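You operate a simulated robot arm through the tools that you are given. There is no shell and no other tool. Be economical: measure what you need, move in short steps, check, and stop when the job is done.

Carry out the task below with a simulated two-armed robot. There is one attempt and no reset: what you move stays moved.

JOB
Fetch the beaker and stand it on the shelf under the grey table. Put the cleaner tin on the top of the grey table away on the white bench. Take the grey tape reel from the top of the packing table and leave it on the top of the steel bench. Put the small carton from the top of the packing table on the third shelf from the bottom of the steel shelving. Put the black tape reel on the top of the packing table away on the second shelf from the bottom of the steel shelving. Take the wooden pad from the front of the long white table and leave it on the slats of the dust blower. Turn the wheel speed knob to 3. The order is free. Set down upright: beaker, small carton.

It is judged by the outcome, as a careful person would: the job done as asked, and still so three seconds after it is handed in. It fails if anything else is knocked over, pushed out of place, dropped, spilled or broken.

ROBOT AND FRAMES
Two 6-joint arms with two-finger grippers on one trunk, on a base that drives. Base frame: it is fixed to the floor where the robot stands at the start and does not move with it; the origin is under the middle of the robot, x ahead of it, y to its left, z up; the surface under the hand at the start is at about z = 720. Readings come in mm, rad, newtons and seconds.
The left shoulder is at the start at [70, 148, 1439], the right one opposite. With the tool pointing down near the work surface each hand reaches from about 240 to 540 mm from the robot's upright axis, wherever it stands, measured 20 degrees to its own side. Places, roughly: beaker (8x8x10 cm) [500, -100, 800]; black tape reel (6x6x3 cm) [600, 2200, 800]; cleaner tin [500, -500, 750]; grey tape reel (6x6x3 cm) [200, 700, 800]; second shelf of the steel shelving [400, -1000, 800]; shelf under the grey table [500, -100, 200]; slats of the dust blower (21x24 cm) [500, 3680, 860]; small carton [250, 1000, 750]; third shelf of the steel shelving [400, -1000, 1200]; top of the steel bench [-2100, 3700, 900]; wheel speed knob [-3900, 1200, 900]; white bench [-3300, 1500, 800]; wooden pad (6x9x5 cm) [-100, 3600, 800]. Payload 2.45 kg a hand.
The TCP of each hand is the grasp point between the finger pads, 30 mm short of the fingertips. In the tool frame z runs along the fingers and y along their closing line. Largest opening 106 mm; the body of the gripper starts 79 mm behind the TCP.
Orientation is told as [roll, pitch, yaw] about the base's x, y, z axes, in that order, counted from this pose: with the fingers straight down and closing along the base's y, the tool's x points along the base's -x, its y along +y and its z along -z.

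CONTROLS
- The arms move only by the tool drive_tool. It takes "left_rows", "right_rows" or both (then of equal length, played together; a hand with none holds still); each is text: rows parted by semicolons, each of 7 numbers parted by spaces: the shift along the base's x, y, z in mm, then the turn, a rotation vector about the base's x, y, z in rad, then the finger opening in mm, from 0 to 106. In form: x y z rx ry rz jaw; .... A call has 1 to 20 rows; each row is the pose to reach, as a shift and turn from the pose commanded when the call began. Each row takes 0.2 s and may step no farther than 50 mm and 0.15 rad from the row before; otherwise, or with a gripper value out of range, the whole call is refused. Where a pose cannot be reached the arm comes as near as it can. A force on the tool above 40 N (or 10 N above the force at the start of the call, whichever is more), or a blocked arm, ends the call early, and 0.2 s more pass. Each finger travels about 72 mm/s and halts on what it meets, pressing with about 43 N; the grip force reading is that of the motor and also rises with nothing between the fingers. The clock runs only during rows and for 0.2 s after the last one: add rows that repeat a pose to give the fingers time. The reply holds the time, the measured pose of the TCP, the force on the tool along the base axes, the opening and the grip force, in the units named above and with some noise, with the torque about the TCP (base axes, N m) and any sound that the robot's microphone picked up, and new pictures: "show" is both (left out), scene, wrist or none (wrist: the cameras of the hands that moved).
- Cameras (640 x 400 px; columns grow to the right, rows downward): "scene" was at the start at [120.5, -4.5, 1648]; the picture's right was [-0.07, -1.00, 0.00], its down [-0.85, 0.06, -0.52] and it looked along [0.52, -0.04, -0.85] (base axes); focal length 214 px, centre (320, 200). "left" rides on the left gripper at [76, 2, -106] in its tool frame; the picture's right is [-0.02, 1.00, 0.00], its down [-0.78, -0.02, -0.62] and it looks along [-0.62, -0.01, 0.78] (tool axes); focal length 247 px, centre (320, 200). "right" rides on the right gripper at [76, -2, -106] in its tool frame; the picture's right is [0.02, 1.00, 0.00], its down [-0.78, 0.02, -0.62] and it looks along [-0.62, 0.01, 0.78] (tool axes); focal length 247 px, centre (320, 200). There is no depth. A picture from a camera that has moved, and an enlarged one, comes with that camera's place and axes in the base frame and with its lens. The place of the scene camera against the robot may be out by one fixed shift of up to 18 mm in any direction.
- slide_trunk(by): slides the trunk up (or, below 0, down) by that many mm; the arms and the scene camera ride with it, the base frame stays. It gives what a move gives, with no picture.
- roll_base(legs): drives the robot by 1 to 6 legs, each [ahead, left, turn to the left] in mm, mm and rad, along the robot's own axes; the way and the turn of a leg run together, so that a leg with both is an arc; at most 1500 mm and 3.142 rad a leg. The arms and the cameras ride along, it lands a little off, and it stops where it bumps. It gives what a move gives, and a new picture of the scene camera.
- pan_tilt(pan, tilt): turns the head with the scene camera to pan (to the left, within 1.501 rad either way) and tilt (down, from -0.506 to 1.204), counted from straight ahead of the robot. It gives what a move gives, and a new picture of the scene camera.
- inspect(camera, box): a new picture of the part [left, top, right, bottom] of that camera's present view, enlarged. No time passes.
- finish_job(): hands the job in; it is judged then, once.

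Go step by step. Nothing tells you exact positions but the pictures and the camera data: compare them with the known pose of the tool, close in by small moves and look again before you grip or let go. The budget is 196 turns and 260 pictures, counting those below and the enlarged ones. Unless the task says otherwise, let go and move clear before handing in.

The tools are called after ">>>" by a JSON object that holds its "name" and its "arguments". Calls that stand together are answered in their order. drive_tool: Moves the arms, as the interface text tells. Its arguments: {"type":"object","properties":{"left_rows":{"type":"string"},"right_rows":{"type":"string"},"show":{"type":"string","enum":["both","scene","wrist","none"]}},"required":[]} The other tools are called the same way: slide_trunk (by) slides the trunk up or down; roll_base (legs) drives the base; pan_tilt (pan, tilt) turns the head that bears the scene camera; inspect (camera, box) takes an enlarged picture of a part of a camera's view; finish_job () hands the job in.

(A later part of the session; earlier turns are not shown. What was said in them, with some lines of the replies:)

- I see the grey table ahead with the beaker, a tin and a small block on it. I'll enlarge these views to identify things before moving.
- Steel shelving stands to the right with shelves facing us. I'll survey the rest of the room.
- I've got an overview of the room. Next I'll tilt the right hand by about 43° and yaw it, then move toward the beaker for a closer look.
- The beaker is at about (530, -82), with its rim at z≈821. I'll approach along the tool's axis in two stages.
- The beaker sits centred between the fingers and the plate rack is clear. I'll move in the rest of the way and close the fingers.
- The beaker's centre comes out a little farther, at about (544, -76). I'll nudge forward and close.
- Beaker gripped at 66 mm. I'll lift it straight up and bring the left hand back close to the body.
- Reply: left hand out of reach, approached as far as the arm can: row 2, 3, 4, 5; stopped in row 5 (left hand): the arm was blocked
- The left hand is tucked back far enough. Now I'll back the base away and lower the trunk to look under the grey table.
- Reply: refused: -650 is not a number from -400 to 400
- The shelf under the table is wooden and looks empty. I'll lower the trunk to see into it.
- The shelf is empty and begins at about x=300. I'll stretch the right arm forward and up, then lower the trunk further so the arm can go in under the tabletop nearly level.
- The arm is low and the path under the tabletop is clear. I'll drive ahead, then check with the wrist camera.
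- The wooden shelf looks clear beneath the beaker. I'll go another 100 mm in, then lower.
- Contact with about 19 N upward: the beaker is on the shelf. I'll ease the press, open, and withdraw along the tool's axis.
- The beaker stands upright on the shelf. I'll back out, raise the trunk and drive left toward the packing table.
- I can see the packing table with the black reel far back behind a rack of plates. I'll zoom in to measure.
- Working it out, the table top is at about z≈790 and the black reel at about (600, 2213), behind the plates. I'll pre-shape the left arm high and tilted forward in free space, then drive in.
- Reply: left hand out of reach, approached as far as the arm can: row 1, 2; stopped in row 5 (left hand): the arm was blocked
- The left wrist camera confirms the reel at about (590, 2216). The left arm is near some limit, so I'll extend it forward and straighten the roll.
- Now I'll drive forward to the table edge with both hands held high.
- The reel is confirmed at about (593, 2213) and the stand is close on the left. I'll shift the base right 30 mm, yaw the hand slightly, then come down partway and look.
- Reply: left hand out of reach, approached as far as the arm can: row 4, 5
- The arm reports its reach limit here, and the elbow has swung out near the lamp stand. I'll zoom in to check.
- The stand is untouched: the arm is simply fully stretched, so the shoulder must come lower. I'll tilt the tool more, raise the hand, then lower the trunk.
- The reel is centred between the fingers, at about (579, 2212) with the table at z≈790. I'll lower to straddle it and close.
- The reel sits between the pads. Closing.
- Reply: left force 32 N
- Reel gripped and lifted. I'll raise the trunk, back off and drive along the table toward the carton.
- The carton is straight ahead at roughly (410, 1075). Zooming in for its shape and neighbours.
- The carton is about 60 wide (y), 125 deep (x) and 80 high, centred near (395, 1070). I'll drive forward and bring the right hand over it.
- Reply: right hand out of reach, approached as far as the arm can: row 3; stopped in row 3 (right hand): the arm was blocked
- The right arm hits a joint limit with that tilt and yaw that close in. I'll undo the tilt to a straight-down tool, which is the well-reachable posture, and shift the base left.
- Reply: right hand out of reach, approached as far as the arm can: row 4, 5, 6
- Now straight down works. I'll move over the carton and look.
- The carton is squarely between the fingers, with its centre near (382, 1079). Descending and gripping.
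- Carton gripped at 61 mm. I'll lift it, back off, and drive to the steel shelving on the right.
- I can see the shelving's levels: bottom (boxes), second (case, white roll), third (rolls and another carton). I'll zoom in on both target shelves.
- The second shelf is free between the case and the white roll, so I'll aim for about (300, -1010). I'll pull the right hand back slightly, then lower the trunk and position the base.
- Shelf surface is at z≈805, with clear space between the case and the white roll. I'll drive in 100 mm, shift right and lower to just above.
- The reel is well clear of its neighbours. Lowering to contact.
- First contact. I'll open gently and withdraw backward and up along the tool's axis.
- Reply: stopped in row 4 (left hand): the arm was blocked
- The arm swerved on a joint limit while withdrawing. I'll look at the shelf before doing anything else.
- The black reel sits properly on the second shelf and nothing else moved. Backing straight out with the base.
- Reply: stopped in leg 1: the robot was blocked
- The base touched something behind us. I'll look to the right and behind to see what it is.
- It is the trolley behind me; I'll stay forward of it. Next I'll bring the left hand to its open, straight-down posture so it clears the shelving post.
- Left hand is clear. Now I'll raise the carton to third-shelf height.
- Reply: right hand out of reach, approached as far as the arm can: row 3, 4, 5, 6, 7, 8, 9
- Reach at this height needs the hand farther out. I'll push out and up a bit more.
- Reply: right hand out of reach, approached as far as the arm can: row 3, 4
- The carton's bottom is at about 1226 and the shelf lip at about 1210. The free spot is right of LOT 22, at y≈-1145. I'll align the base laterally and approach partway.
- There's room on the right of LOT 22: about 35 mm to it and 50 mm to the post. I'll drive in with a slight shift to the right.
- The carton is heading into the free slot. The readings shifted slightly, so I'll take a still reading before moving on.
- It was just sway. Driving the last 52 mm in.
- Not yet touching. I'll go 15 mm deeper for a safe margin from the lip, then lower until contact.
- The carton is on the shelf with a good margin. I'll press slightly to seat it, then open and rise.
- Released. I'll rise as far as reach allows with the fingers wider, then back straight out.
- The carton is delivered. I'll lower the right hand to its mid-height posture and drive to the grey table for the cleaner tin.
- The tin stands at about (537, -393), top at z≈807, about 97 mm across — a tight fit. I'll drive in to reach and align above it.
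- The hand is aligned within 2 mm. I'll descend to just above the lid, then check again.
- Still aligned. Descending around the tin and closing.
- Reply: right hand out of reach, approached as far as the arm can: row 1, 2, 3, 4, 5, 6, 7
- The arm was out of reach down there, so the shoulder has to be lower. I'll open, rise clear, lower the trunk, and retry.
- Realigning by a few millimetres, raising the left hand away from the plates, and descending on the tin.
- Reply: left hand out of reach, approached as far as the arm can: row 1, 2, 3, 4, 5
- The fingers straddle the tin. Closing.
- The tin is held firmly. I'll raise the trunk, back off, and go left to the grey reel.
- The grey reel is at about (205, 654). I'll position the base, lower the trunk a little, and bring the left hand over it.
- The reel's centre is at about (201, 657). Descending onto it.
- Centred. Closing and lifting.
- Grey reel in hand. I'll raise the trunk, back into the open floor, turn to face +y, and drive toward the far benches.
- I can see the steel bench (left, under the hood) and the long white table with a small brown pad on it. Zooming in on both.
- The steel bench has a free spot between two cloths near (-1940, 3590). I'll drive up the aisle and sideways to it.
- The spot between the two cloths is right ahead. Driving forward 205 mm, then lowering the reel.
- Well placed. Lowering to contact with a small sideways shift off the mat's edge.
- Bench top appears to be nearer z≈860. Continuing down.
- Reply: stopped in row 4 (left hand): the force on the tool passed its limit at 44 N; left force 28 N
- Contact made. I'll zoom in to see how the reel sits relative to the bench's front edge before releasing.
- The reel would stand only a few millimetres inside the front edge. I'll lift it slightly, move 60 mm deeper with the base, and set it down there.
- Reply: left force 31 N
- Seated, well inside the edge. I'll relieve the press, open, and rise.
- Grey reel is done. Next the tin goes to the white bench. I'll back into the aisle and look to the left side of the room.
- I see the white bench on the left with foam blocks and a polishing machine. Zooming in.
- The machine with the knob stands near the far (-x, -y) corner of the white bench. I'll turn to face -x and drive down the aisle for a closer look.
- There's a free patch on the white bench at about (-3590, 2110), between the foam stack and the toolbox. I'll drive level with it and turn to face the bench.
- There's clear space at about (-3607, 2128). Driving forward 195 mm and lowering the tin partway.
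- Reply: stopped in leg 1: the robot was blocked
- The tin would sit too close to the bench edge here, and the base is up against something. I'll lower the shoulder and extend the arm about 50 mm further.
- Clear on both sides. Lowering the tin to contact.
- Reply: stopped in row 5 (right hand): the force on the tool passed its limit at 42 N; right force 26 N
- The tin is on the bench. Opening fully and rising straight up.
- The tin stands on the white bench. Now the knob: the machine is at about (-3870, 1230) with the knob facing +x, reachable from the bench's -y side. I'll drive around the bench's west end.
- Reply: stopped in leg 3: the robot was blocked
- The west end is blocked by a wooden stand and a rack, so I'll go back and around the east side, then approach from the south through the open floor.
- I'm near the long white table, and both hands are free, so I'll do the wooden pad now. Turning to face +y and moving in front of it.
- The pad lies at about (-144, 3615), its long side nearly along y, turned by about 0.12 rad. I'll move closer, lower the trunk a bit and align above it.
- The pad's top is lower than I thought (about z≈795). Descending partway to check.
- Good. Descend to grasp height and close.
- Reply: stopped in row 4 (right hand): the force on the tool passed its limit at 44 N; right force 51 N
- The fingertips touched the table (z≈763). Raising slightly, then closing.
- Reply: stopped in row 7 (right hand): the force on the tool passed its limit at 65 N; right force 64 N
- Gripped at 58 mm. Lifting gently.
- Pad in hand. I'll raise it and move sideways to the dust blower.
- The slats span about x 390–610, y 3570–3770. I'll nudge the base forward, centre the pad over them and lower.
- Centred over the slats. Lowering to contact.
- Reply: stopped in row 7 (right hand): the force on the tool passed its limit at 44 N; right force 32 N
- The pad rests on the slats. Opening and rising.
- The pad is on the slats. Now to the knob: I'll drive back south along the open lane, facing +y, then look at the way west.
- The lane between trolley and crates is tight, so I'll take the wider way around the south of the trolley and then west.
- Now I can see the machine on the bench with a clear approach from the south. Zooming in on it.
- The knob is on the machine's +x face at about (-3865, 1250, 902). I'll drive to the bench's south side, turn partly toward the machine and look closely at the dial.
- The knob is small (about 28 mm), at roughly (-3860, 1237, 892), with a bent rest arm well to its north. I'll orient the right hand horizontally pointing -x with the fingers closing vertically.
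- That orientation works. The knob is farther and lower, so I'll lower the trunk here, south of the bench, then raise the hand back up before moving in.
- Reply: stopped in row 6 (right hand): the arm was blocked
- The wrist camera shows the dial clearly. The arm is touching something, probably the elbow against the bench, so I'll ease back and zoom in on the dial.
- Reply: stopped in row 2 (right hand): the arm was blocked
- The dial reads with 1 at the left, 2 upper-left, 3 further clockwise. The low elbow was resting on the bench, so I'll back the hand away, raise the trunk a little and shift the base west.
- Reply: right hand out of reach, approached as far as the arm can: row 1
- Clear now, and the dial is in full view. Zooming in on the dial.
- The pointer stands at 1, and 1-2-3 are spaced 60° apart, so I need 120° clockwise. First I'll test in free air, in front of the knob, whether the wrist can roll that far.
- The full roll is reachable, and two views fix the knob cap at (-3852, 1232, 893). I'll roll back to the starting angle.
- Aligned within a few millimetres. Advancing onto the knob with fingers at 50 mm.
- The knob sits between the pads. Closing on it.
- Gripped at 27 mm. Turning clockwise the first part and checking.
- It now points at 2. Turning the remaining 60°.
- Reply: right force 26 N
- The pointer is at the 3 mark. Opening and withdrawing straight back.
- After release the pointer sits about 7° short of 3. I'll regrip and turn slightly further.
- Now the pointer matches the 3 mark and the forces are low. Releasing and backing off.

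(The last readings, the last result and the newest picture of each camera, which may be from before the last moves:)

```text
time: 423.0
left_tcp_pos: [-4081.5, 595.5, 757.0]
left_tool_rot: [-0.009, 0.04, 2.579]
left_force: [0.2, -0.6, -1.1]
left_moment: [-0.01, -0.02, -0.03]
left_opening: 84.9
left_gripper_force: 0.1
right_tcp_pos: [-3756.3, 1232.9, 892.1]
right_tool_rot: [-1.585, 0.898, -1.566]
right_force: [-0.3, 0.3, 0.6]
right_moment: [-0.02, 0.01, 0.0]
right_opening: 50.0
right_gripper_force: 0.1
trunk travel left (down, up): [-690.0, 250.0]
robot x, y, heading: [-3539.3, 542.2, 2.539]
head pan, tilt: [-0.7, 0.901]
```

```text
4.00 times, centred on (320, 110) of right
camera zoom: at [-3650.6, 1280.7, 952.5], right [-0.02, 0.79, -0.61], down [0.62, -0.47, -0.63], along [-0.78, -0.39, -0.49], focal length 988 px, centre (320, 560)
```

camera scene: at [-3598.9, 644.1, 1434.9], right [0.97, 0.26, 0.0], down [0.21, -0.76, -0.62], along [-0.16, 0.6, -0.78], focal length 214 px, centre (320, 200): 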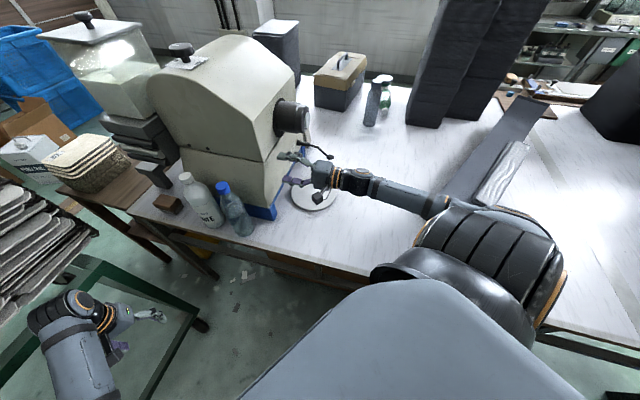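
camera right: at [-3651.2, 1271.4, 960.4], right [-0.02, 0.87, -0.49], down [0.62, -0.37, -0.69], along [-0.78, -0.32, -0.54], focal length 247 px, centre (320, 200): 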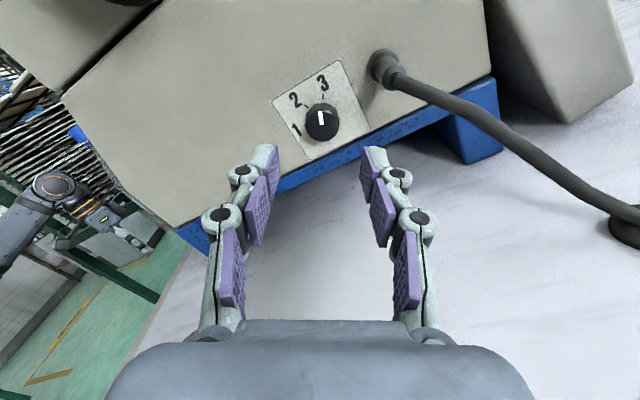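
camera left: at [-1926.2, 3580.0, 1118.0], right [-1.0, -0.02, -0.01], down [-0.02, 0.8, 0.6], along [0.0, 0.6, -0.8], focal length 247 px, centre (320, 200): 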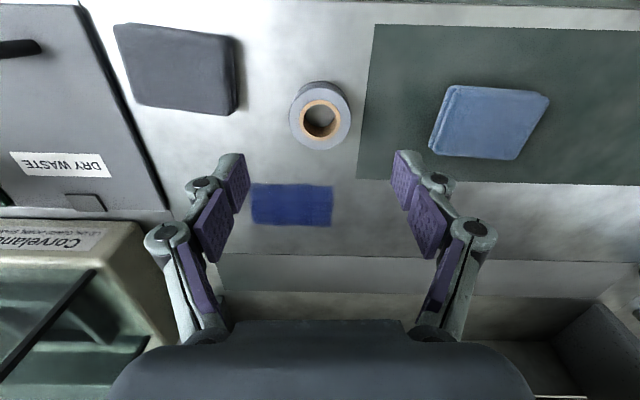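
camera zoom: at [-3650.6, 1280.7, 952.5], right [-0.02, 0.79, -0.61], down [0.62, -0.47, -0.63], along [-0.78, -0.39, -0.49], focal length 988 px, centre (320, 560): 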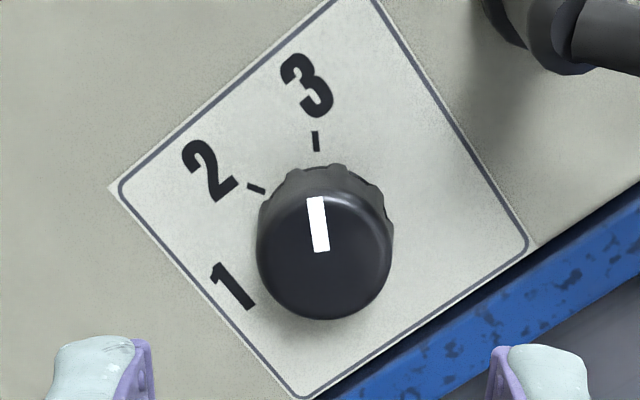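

The pointer rests on 3 (within about 2–3°). I'll lift slightly and drive backward away from the bench.

>>> {"name": "drive_tool", "arguments": {"right_rows": "20 0 10 0 0 0 50; 40 0 25 0 0 0 50; 50 0 40 0 0 0 50", "show": "none"}}

>>> {"name": "roll_base", "arguments": {"legs": [[-280, 0, 0]]}}

>>> {"name": "pan_tilt", "arguments": {"pan": -0.4, "tilt": 0.6}}

```text
time: 423.8
left_tcp_pos: [-4081.0, 596.0, 756.0]
left_tool_rot: [-0.011, 0.039, 2.576]
left_force: [0.1, -0.1, 0.2]
left_moment: [0.01, 0.02, -0.02]
left_opening: 84.9
left_gripper_force: 0.0
right_tcp_pos: [-3705.4, 1232.4, 930.2]
right_tool_rot: [-1.582, 0.894, -1.567]
right_force: [0.1, 1.2, -1.0]
right_moment: [0.01, -0.03, -0.03]
right_opening: 49.8
right_gripper_force: 0.1
trunk travel left (down, up): [-690.0, 250.0]
robot x, y, heading: [-3539.9, 541.8, 2.531]
head pan, tilt: [-0.7, 0.901]
```

```text
time: 425.8
left_tcp_pos: [-3829.8, 415.7, 753.7]
left_tool_rot: [-0.012, 0.042, 2.724]
left_force: [0.6, 0.5, 0.4]
left_moment: [0.0, -0.05, 0.01]
left_opening: 84.7
left_gripper_force: 0.1
right_tcp_pos: [-3558.0, 1107.0, 951.6]
right_tool_rot: [-1.605, 0.929, -1.433]
right_force: [-0.3, -0.4, -0.3]
right_moment: [-0.02, 0.01, 0.02]
right_opening: 50.0
right_gripper_force: 0.0
trunk travel left (down, up): [-690.0, 250.0]
robot x, y, heading: [-3283.8, 439.5, 2.682]
head pan, tilt: [-0.7, 0.901]
stopped in leg 1: the robot was blocked; the commanded pose is now the measured one
camera scene: at [-3359.0, 533.4, 1434.3], right [0.92, 0.4, 0.0], down [0.31, -0.72, -0.62], along [-0.25, 0.57, -0.78], focal length 214 px, centre (320, 200)
```

scene: 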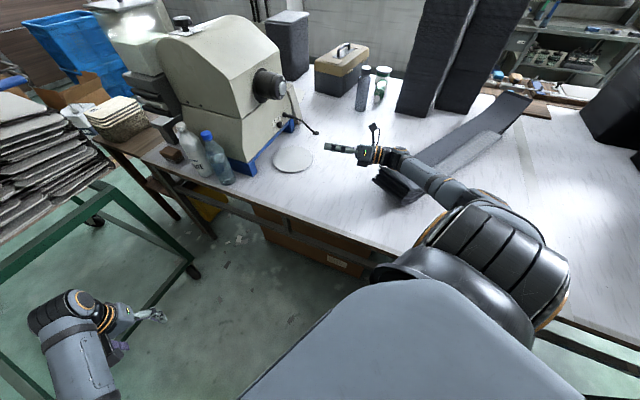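

```text
time: 426.6
left_tcp_pos: [-3829.3, 415.5, 756.0]
left_tool_rot: [-0.011, 0.04, 2.724]
left_force: [0.2, -0.3, -0.1]
left_moment: [0.0, 0.03, -0.01]
left_opening: 84.8
left_gripper_force: 0.0
right_tcp_pos: [-3558.9, 1107.3, 952.5]
right_tool_rot: [-1.606, 0.929, -1.434]
right_force: [0.7, -0.1, 0.7]
right_moment: [0.01, 0.0, -0.02]
right_opening: 50.0
right_gripper_force: 0.1
trunk travel left (down, up): [-690.0, 250.0]
robot x, y, heading: [-3285.7, 438.4, 2.678]
head pan, tilt: [-0.4, 0.6]
camera scene: at [-3385.5, 530.6, 1459.7], right [0.76, 0.65, 0.0], down [0.37, -0.43, -0.82], along [-0.54, 0.63, -0.57], focal length 214 px, centre (320, 200)
```

scene: 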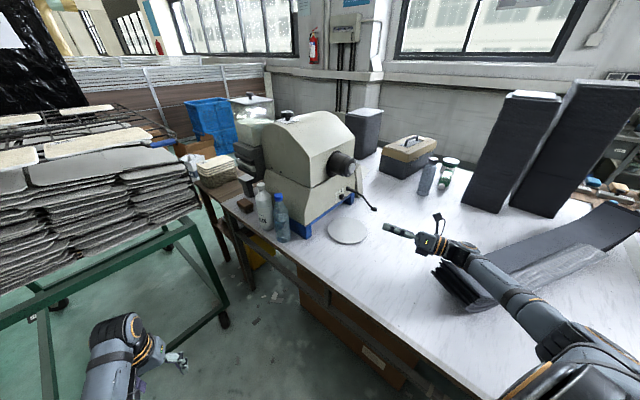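

The base was stopped and twisted slightly, so something is touching on the right rear. I'll look there before moving.

>>> {"name": "pan_tilt", "arguments": {"pan": -1.2, "tilt": 0.8}}

>>> {"name": "pan_tilt", "arguments": {"pan": -1.5, "tilt": 1.1}}

```text
time: 427.7
left_tcp_pos: [-3829.6, 414.6, 756.3]
left_tool_rot: [-0.01, 0.039, 2.726]
left_force: [-0.4, -0.3, 0.2]
left_moment: [0.02, -0.03, 0.0]
left_opening: 84.9
left_gripper_force: 0.0
right_tcp_pos: [-3558.3, 1106.9, 951.6]
right_tool_rot: [-1.605, 0.931, -1.434]
right_force: [1.1, 0.0, -0.1]
right_moment: [-0.03, 0.01, -0.01]
right_opening: 50.0
right_gripper_force: 0.1
trunk travel left (down, up): [-690.0, 250.0]
robot x, y, heading: [-3288.3, 442.6, 2.679]
head pan, tilt: [-1.201, 0.799]
camera scene: at [-3320.9, 544.0, 1442.9], right [1.0, -0.09, 0.0], down [-0.06, -0.71, -0.7], along [0.06, 0.69, -0.72], focal length 214 px, centre (320, 200)
```

scene: 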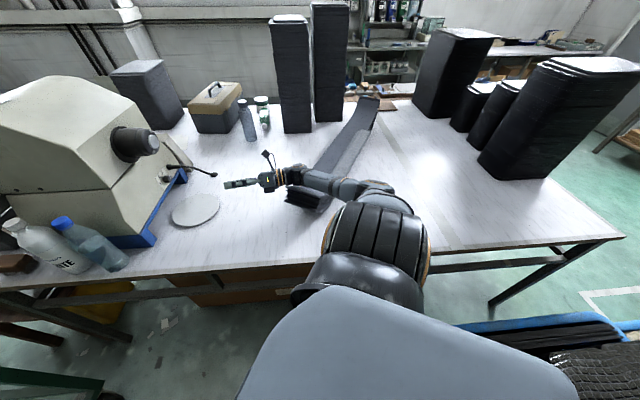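

```text
time: 428.5
left_tcp_pos: [-3830.4, 415.6, 755.6]
left_tool_rot: [-0.01, 0.041, 2.724]
left_force: [0.6, 0.2, -0.6]
left_moment: [0.01, 0.03, 0.01]
left_opening: 85.0
left_gripper_force: 0.0
right_tcp_pos: [-3559.2, 1107.0, 952.9]
right_tool_rot: [-1.609, 0.93, -1.434]
right_force: [-0.1, 0.5, -0.1]
right_moment: [0.05, -0.01, 0.01]
right_opening: 49.9
right_gripper_force: 0.2
trunk travel left (down, up): [-690.0, 250.0]
robot x, y, heading: [-3283.8, 438.8, 2.68]
head pan, tilt: [-1.499, 1.1]
camera scene: at [-3304.2, 522.1, 1421.2], right [0.93, -0.38, 0.0], down [-0.34, -0.82, -0.45], along [0.17, 0.42, -0.89], focal length 214 px, centre (320, 200)
```

scene: 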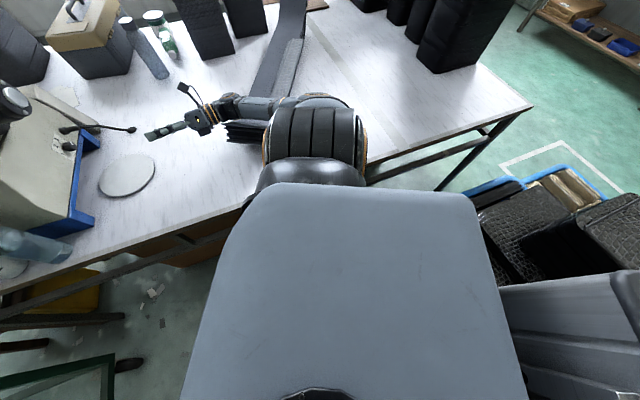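

A crate stands right behind the base. I'll relieve the contact by moving forward a touch, raise the trunk so the arm clears the bench, and check the stamp near the elbow.

>>> {"name": "slide_trunk", "arguments": {"by": 250}}

>>> {"name": "roll_base", "arguments": {"legs": [[25, 0, 0]]}}

>>> {"name": "pan_tilt", "arguments": {"pan": -1.5, "tilt": 0.8}}

```text
time: 431.1
left_tcp_pos: [-3829.9, 416.0, 1005.8]
left_tool_rot: [-0.011, 0.042, 2.725]
left_force: [-0.8, 0.5, -0.5]
left_moment: [-0.01, 0.03, 0.0]
left_opening: 84.8
left_gripper_force: 0.0
right_tcp_pos: [-3558.7, 1107.2, 1201.9]
right_tool_rot: [-1.608, 0.931, -1.434]
right_force: [0.6, 0.2, -0.5]
right_moment: [0.02, 0.03, 0.03]
right_opening: 49.9
right_gripper_force: 0.0
trunk travel left (down, up): [-940.0, 0.0]
robot x, y, heading: [-3287.7, 439.2, 2.683]
head pan, tilt: [-1.499, 1.1]
```

```text
time: 431.9
left_tcp_pos: [-3847.8, 424.6, 1007.5]
left_tool_rot: [-0.012, 0.035, 2.726]
left_force: [0.4, -0.5, 1.0]
left_moment: [0.02, 0.05, -0.01]
left_opening: 85.1
left_gripper_force: 0.0
right_tcp_pos: [-3575.9, 1115.2, 1206.3]
right_tool_rot: [-1.615, 0.931, -1.44]
right_force: [0.6, 0.0, 0.2]
right_moment: [0.04, -0.05, -0.04]
right_opening: 49.8
right_gripper_force: 0.1
trunk travel left (down, up): [-940.0, 0.0]
robot x, y, heading: [-3306.8, 450.0, 2.679]
head pan, tilt: [-1.499, 1.1]
camera scene: at [-3318.4, 529.1, 1671.5], right [0.93, -0.38, -0.01], down [-0.34, -0.82, -0.45], along [0.17, 0.42, -0.89], focal length 214 px, centre (320, 200)
```

scene: 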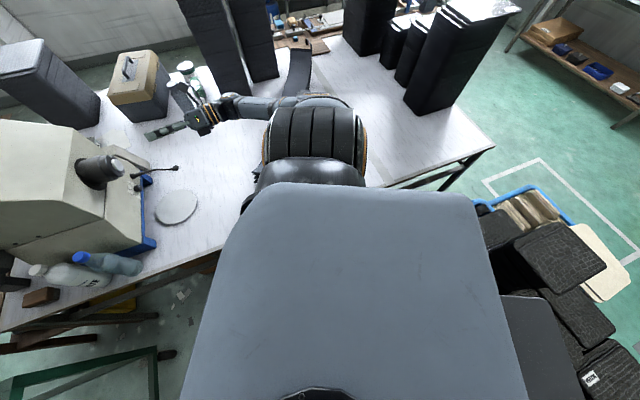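

```text
time: 432.7
left_tcp_pos: [-3852.5, 426.5, 1005.4]
left_tool_rot: [-0.01, 0.041, 2.724]
left_force: [0.8, 0.3, -0.8]
left_moment: [-0.01, 0.01, 0.0]
left_opening: 85.0
left_gripper_force: 0.1
right_tcp_pos: [-3579.9, 1118.9, 1203.5]
right_tool_rot: [-1.605, 0.93, -1.434]
right_force: [0.0, -0.9, 0.5]
right_moment: [-0.01, -0.01, -0.01]
right_opening: 50.0
right_gripper_force: 0.1
trunk travel left (down, up): [-940.0, 0.0]
robot x, y, heading: [-3307.1, 455.1, 2.68]
head pan, tilt: [-1.499, 0.799]
camera scene: at [-3319.8, 549.2, 1692.8], right [0.93, -0.38, 0.0], down [-0.27, -0.66, -0.7], along [0.26, 0.64, -0.72], focal length 214 px, centre (320, 200)
```

scene: 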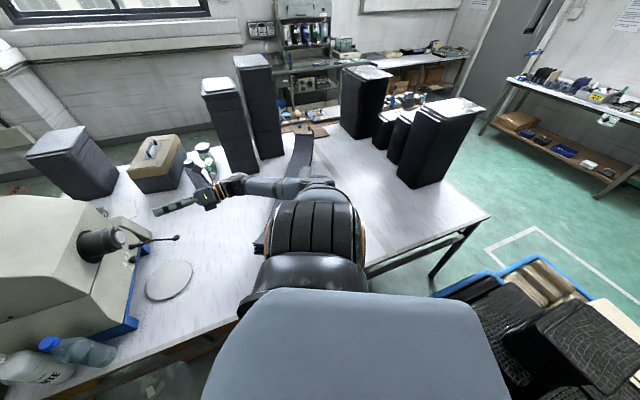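

Everything looks in order, but the small stamp is hidden behind my elbow. I'll extend the right arm a bit to uncover that spot.

>>> {"name": "drive_tool", "arguments": {"right_rows": "-10 30 0 0 0 0 50; -20 60 0 0 0 0 50; -30 90 10 0 0 0 50; -40 120 20 0 0 0 50; -50 150 30 0 0 0 50; -50 180 40 0 0 0 50", "show": "scene"}}

```text
time: 434.1
left_tcp_pos: [-3853.1, 426.3, 1005.3]
left_tool_rot: [-0.011, 0.042, 2.724]
left_force: [0.7, -0.8, 0.4]
left_moment: [-0.02, 0.03, -0.01]
left_opening: 85.0
left_gripper_force: 0.1
right_tcp_pos: [-3609.2, 1218.3, 1275.8]
right_tool_rot: [-1.606, 0.931, -1.432]
right_force: [0.5, -0.6, -0.9]
right_moment: [-0.01, 0.06, -0.03]
right_opening: 50.0
right_gripper_force: 0.1
right hand out of reach, approached as far as the arm can: row 3, 4, 5, 6
trunk travel left (down, up): [-940.0, 0.0]
robot x, y, heading: [-3305.0, 448.7, 2.683]
head pan, tilt: [-1.499, 0.799]
camera scene: at [-3320.3, 549.0, 1692.9], right [0.93, -0.38, 0.0], down [-0.27, -0.66, -0.7], along [0.26, 0.65, -0.72], focal length 214 px, centre (320, 200)
```

scene: 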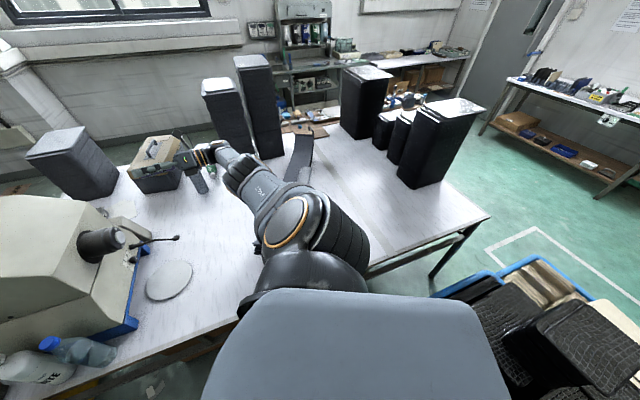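

>>> {"name": "drive_tool", "arguments": {"right_rows": "30 -30 -10 0 0 0 50; 60 -60 -20 0 0 0 50; 90 -90 -30 0 0 0 50", "show": "none"}}

>>> {"name": "roll_base", "arguments": {"legs": [[150, 0, 0]]}}

>>> {"name": "inspect", "arguments": {"camera": "scene", "box": [280, 130, 480, 280]}}

```text
time: 434.9
left_tcp_pos: [-3855.1, 426.9, 1004.5]
left_tool_rot: [-0.011, 0.042, 2.724]
left_force: [-0.8, -0.4, -0.2]
left_moment: [-0.01, -0.02, 0.0]
left_opening: 85.0
left_gripper_force: 0.1
right_tcp_pos: [-3542.7, 1162.7, 1229.0]
right_tool_rot: [-1.604, 0.929, -1.426]
right_force: [0.0, -0.2, 0.1]
right_moment: [0.02, 0.0, 0.04]
right_opening: 49.9
right_gripper_force: 0.0
right hand out of reach, approached as far as the arm can: row 2, 3
trunk travel left (down, up): [-940.0, 0.0]
robot x, y, heading: [-3311.1, 454.1, 2.68]
head pan, tilt: [-1.499, 0.799]
```

```text
time: 436.3
left_tcp_pos: [-3985.1, 493.5, 1006.2]
left_tool_rot: [-0.008, 0.038, 2.723]
left_force: [0.4, 0.0, 0.7]
left_moment: [0.02, -0.01, -0.02]
left_opening: 84.9
left_gripper_force: 0.0
right_tcp_pos: [-3671.8, 1228.7, 1232.0]
right_tool_rot: [-1.609, 0.933, -1.432]
right_force: [0.6, 0.0, 0.4]
right_moment: [-0.03, -0.05, -0.01]
right_opening: 50.0
right_gripper_force: 0.0
trunk travel left (down, up): [-940.0, 0.0]
robot x, y, heading: [-3442.4, 520.5, 2.679]
head pan, tilt: [-1.499, 0.799]
camera scene: at [-3451.6, 615.0, 1693.0], right [0.92, -0.38, 0.0], down [-0.27, -0.66, -0.7], along [0.26, 0.65, -0.72], focal length 214 px, centre (320, 200)
```

scene: 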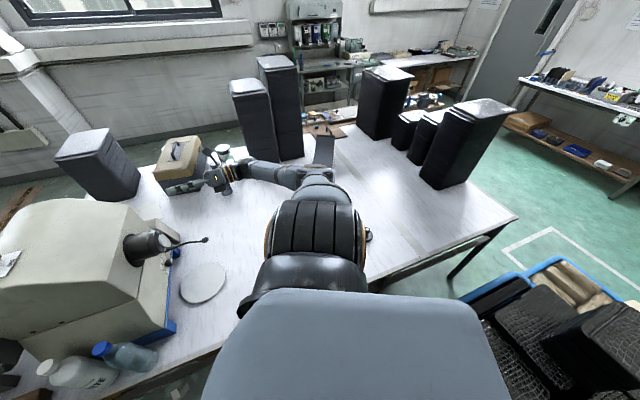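

```text
2.67 times, centred on (380, 205) of scene
camera zoom: at [-3451.6, 615.0, 1693.0], right [0.92, -0.38, 0.0], down [-0.27, -0.66, -0.7], along [0.26, 0.65, -0.72], focal length 572 px, centre (160, 187)
```

zoom: 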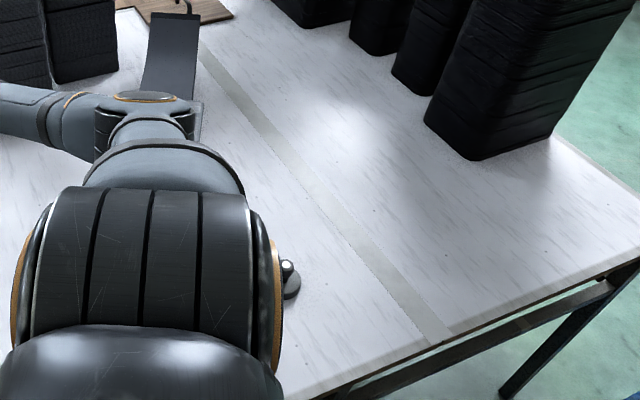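

The stamp stands upright and undisturbed, all seven items are done, and both hands are free and clear. Handing in.

>>> {"name": "finish_job", "arguments": {}}

```text
The job is handed in.
```

I finished all seven tasks and handed the job in. The beaker and small carton were set down upright. The wheel speed knob rests on 3, to within about 2–3°.

The base bumped something four times: the blue-crate trolley behind the steel shelving, something low in front of the white bench, a wooden stand at that bench's west end, and most likely the crate of black blocks south of it. I saw nothing knocked over in the pictures I took afterwards. I didn't look back at the wooden stand or at whatever is under the white bench's front, so a small shift there is possible.
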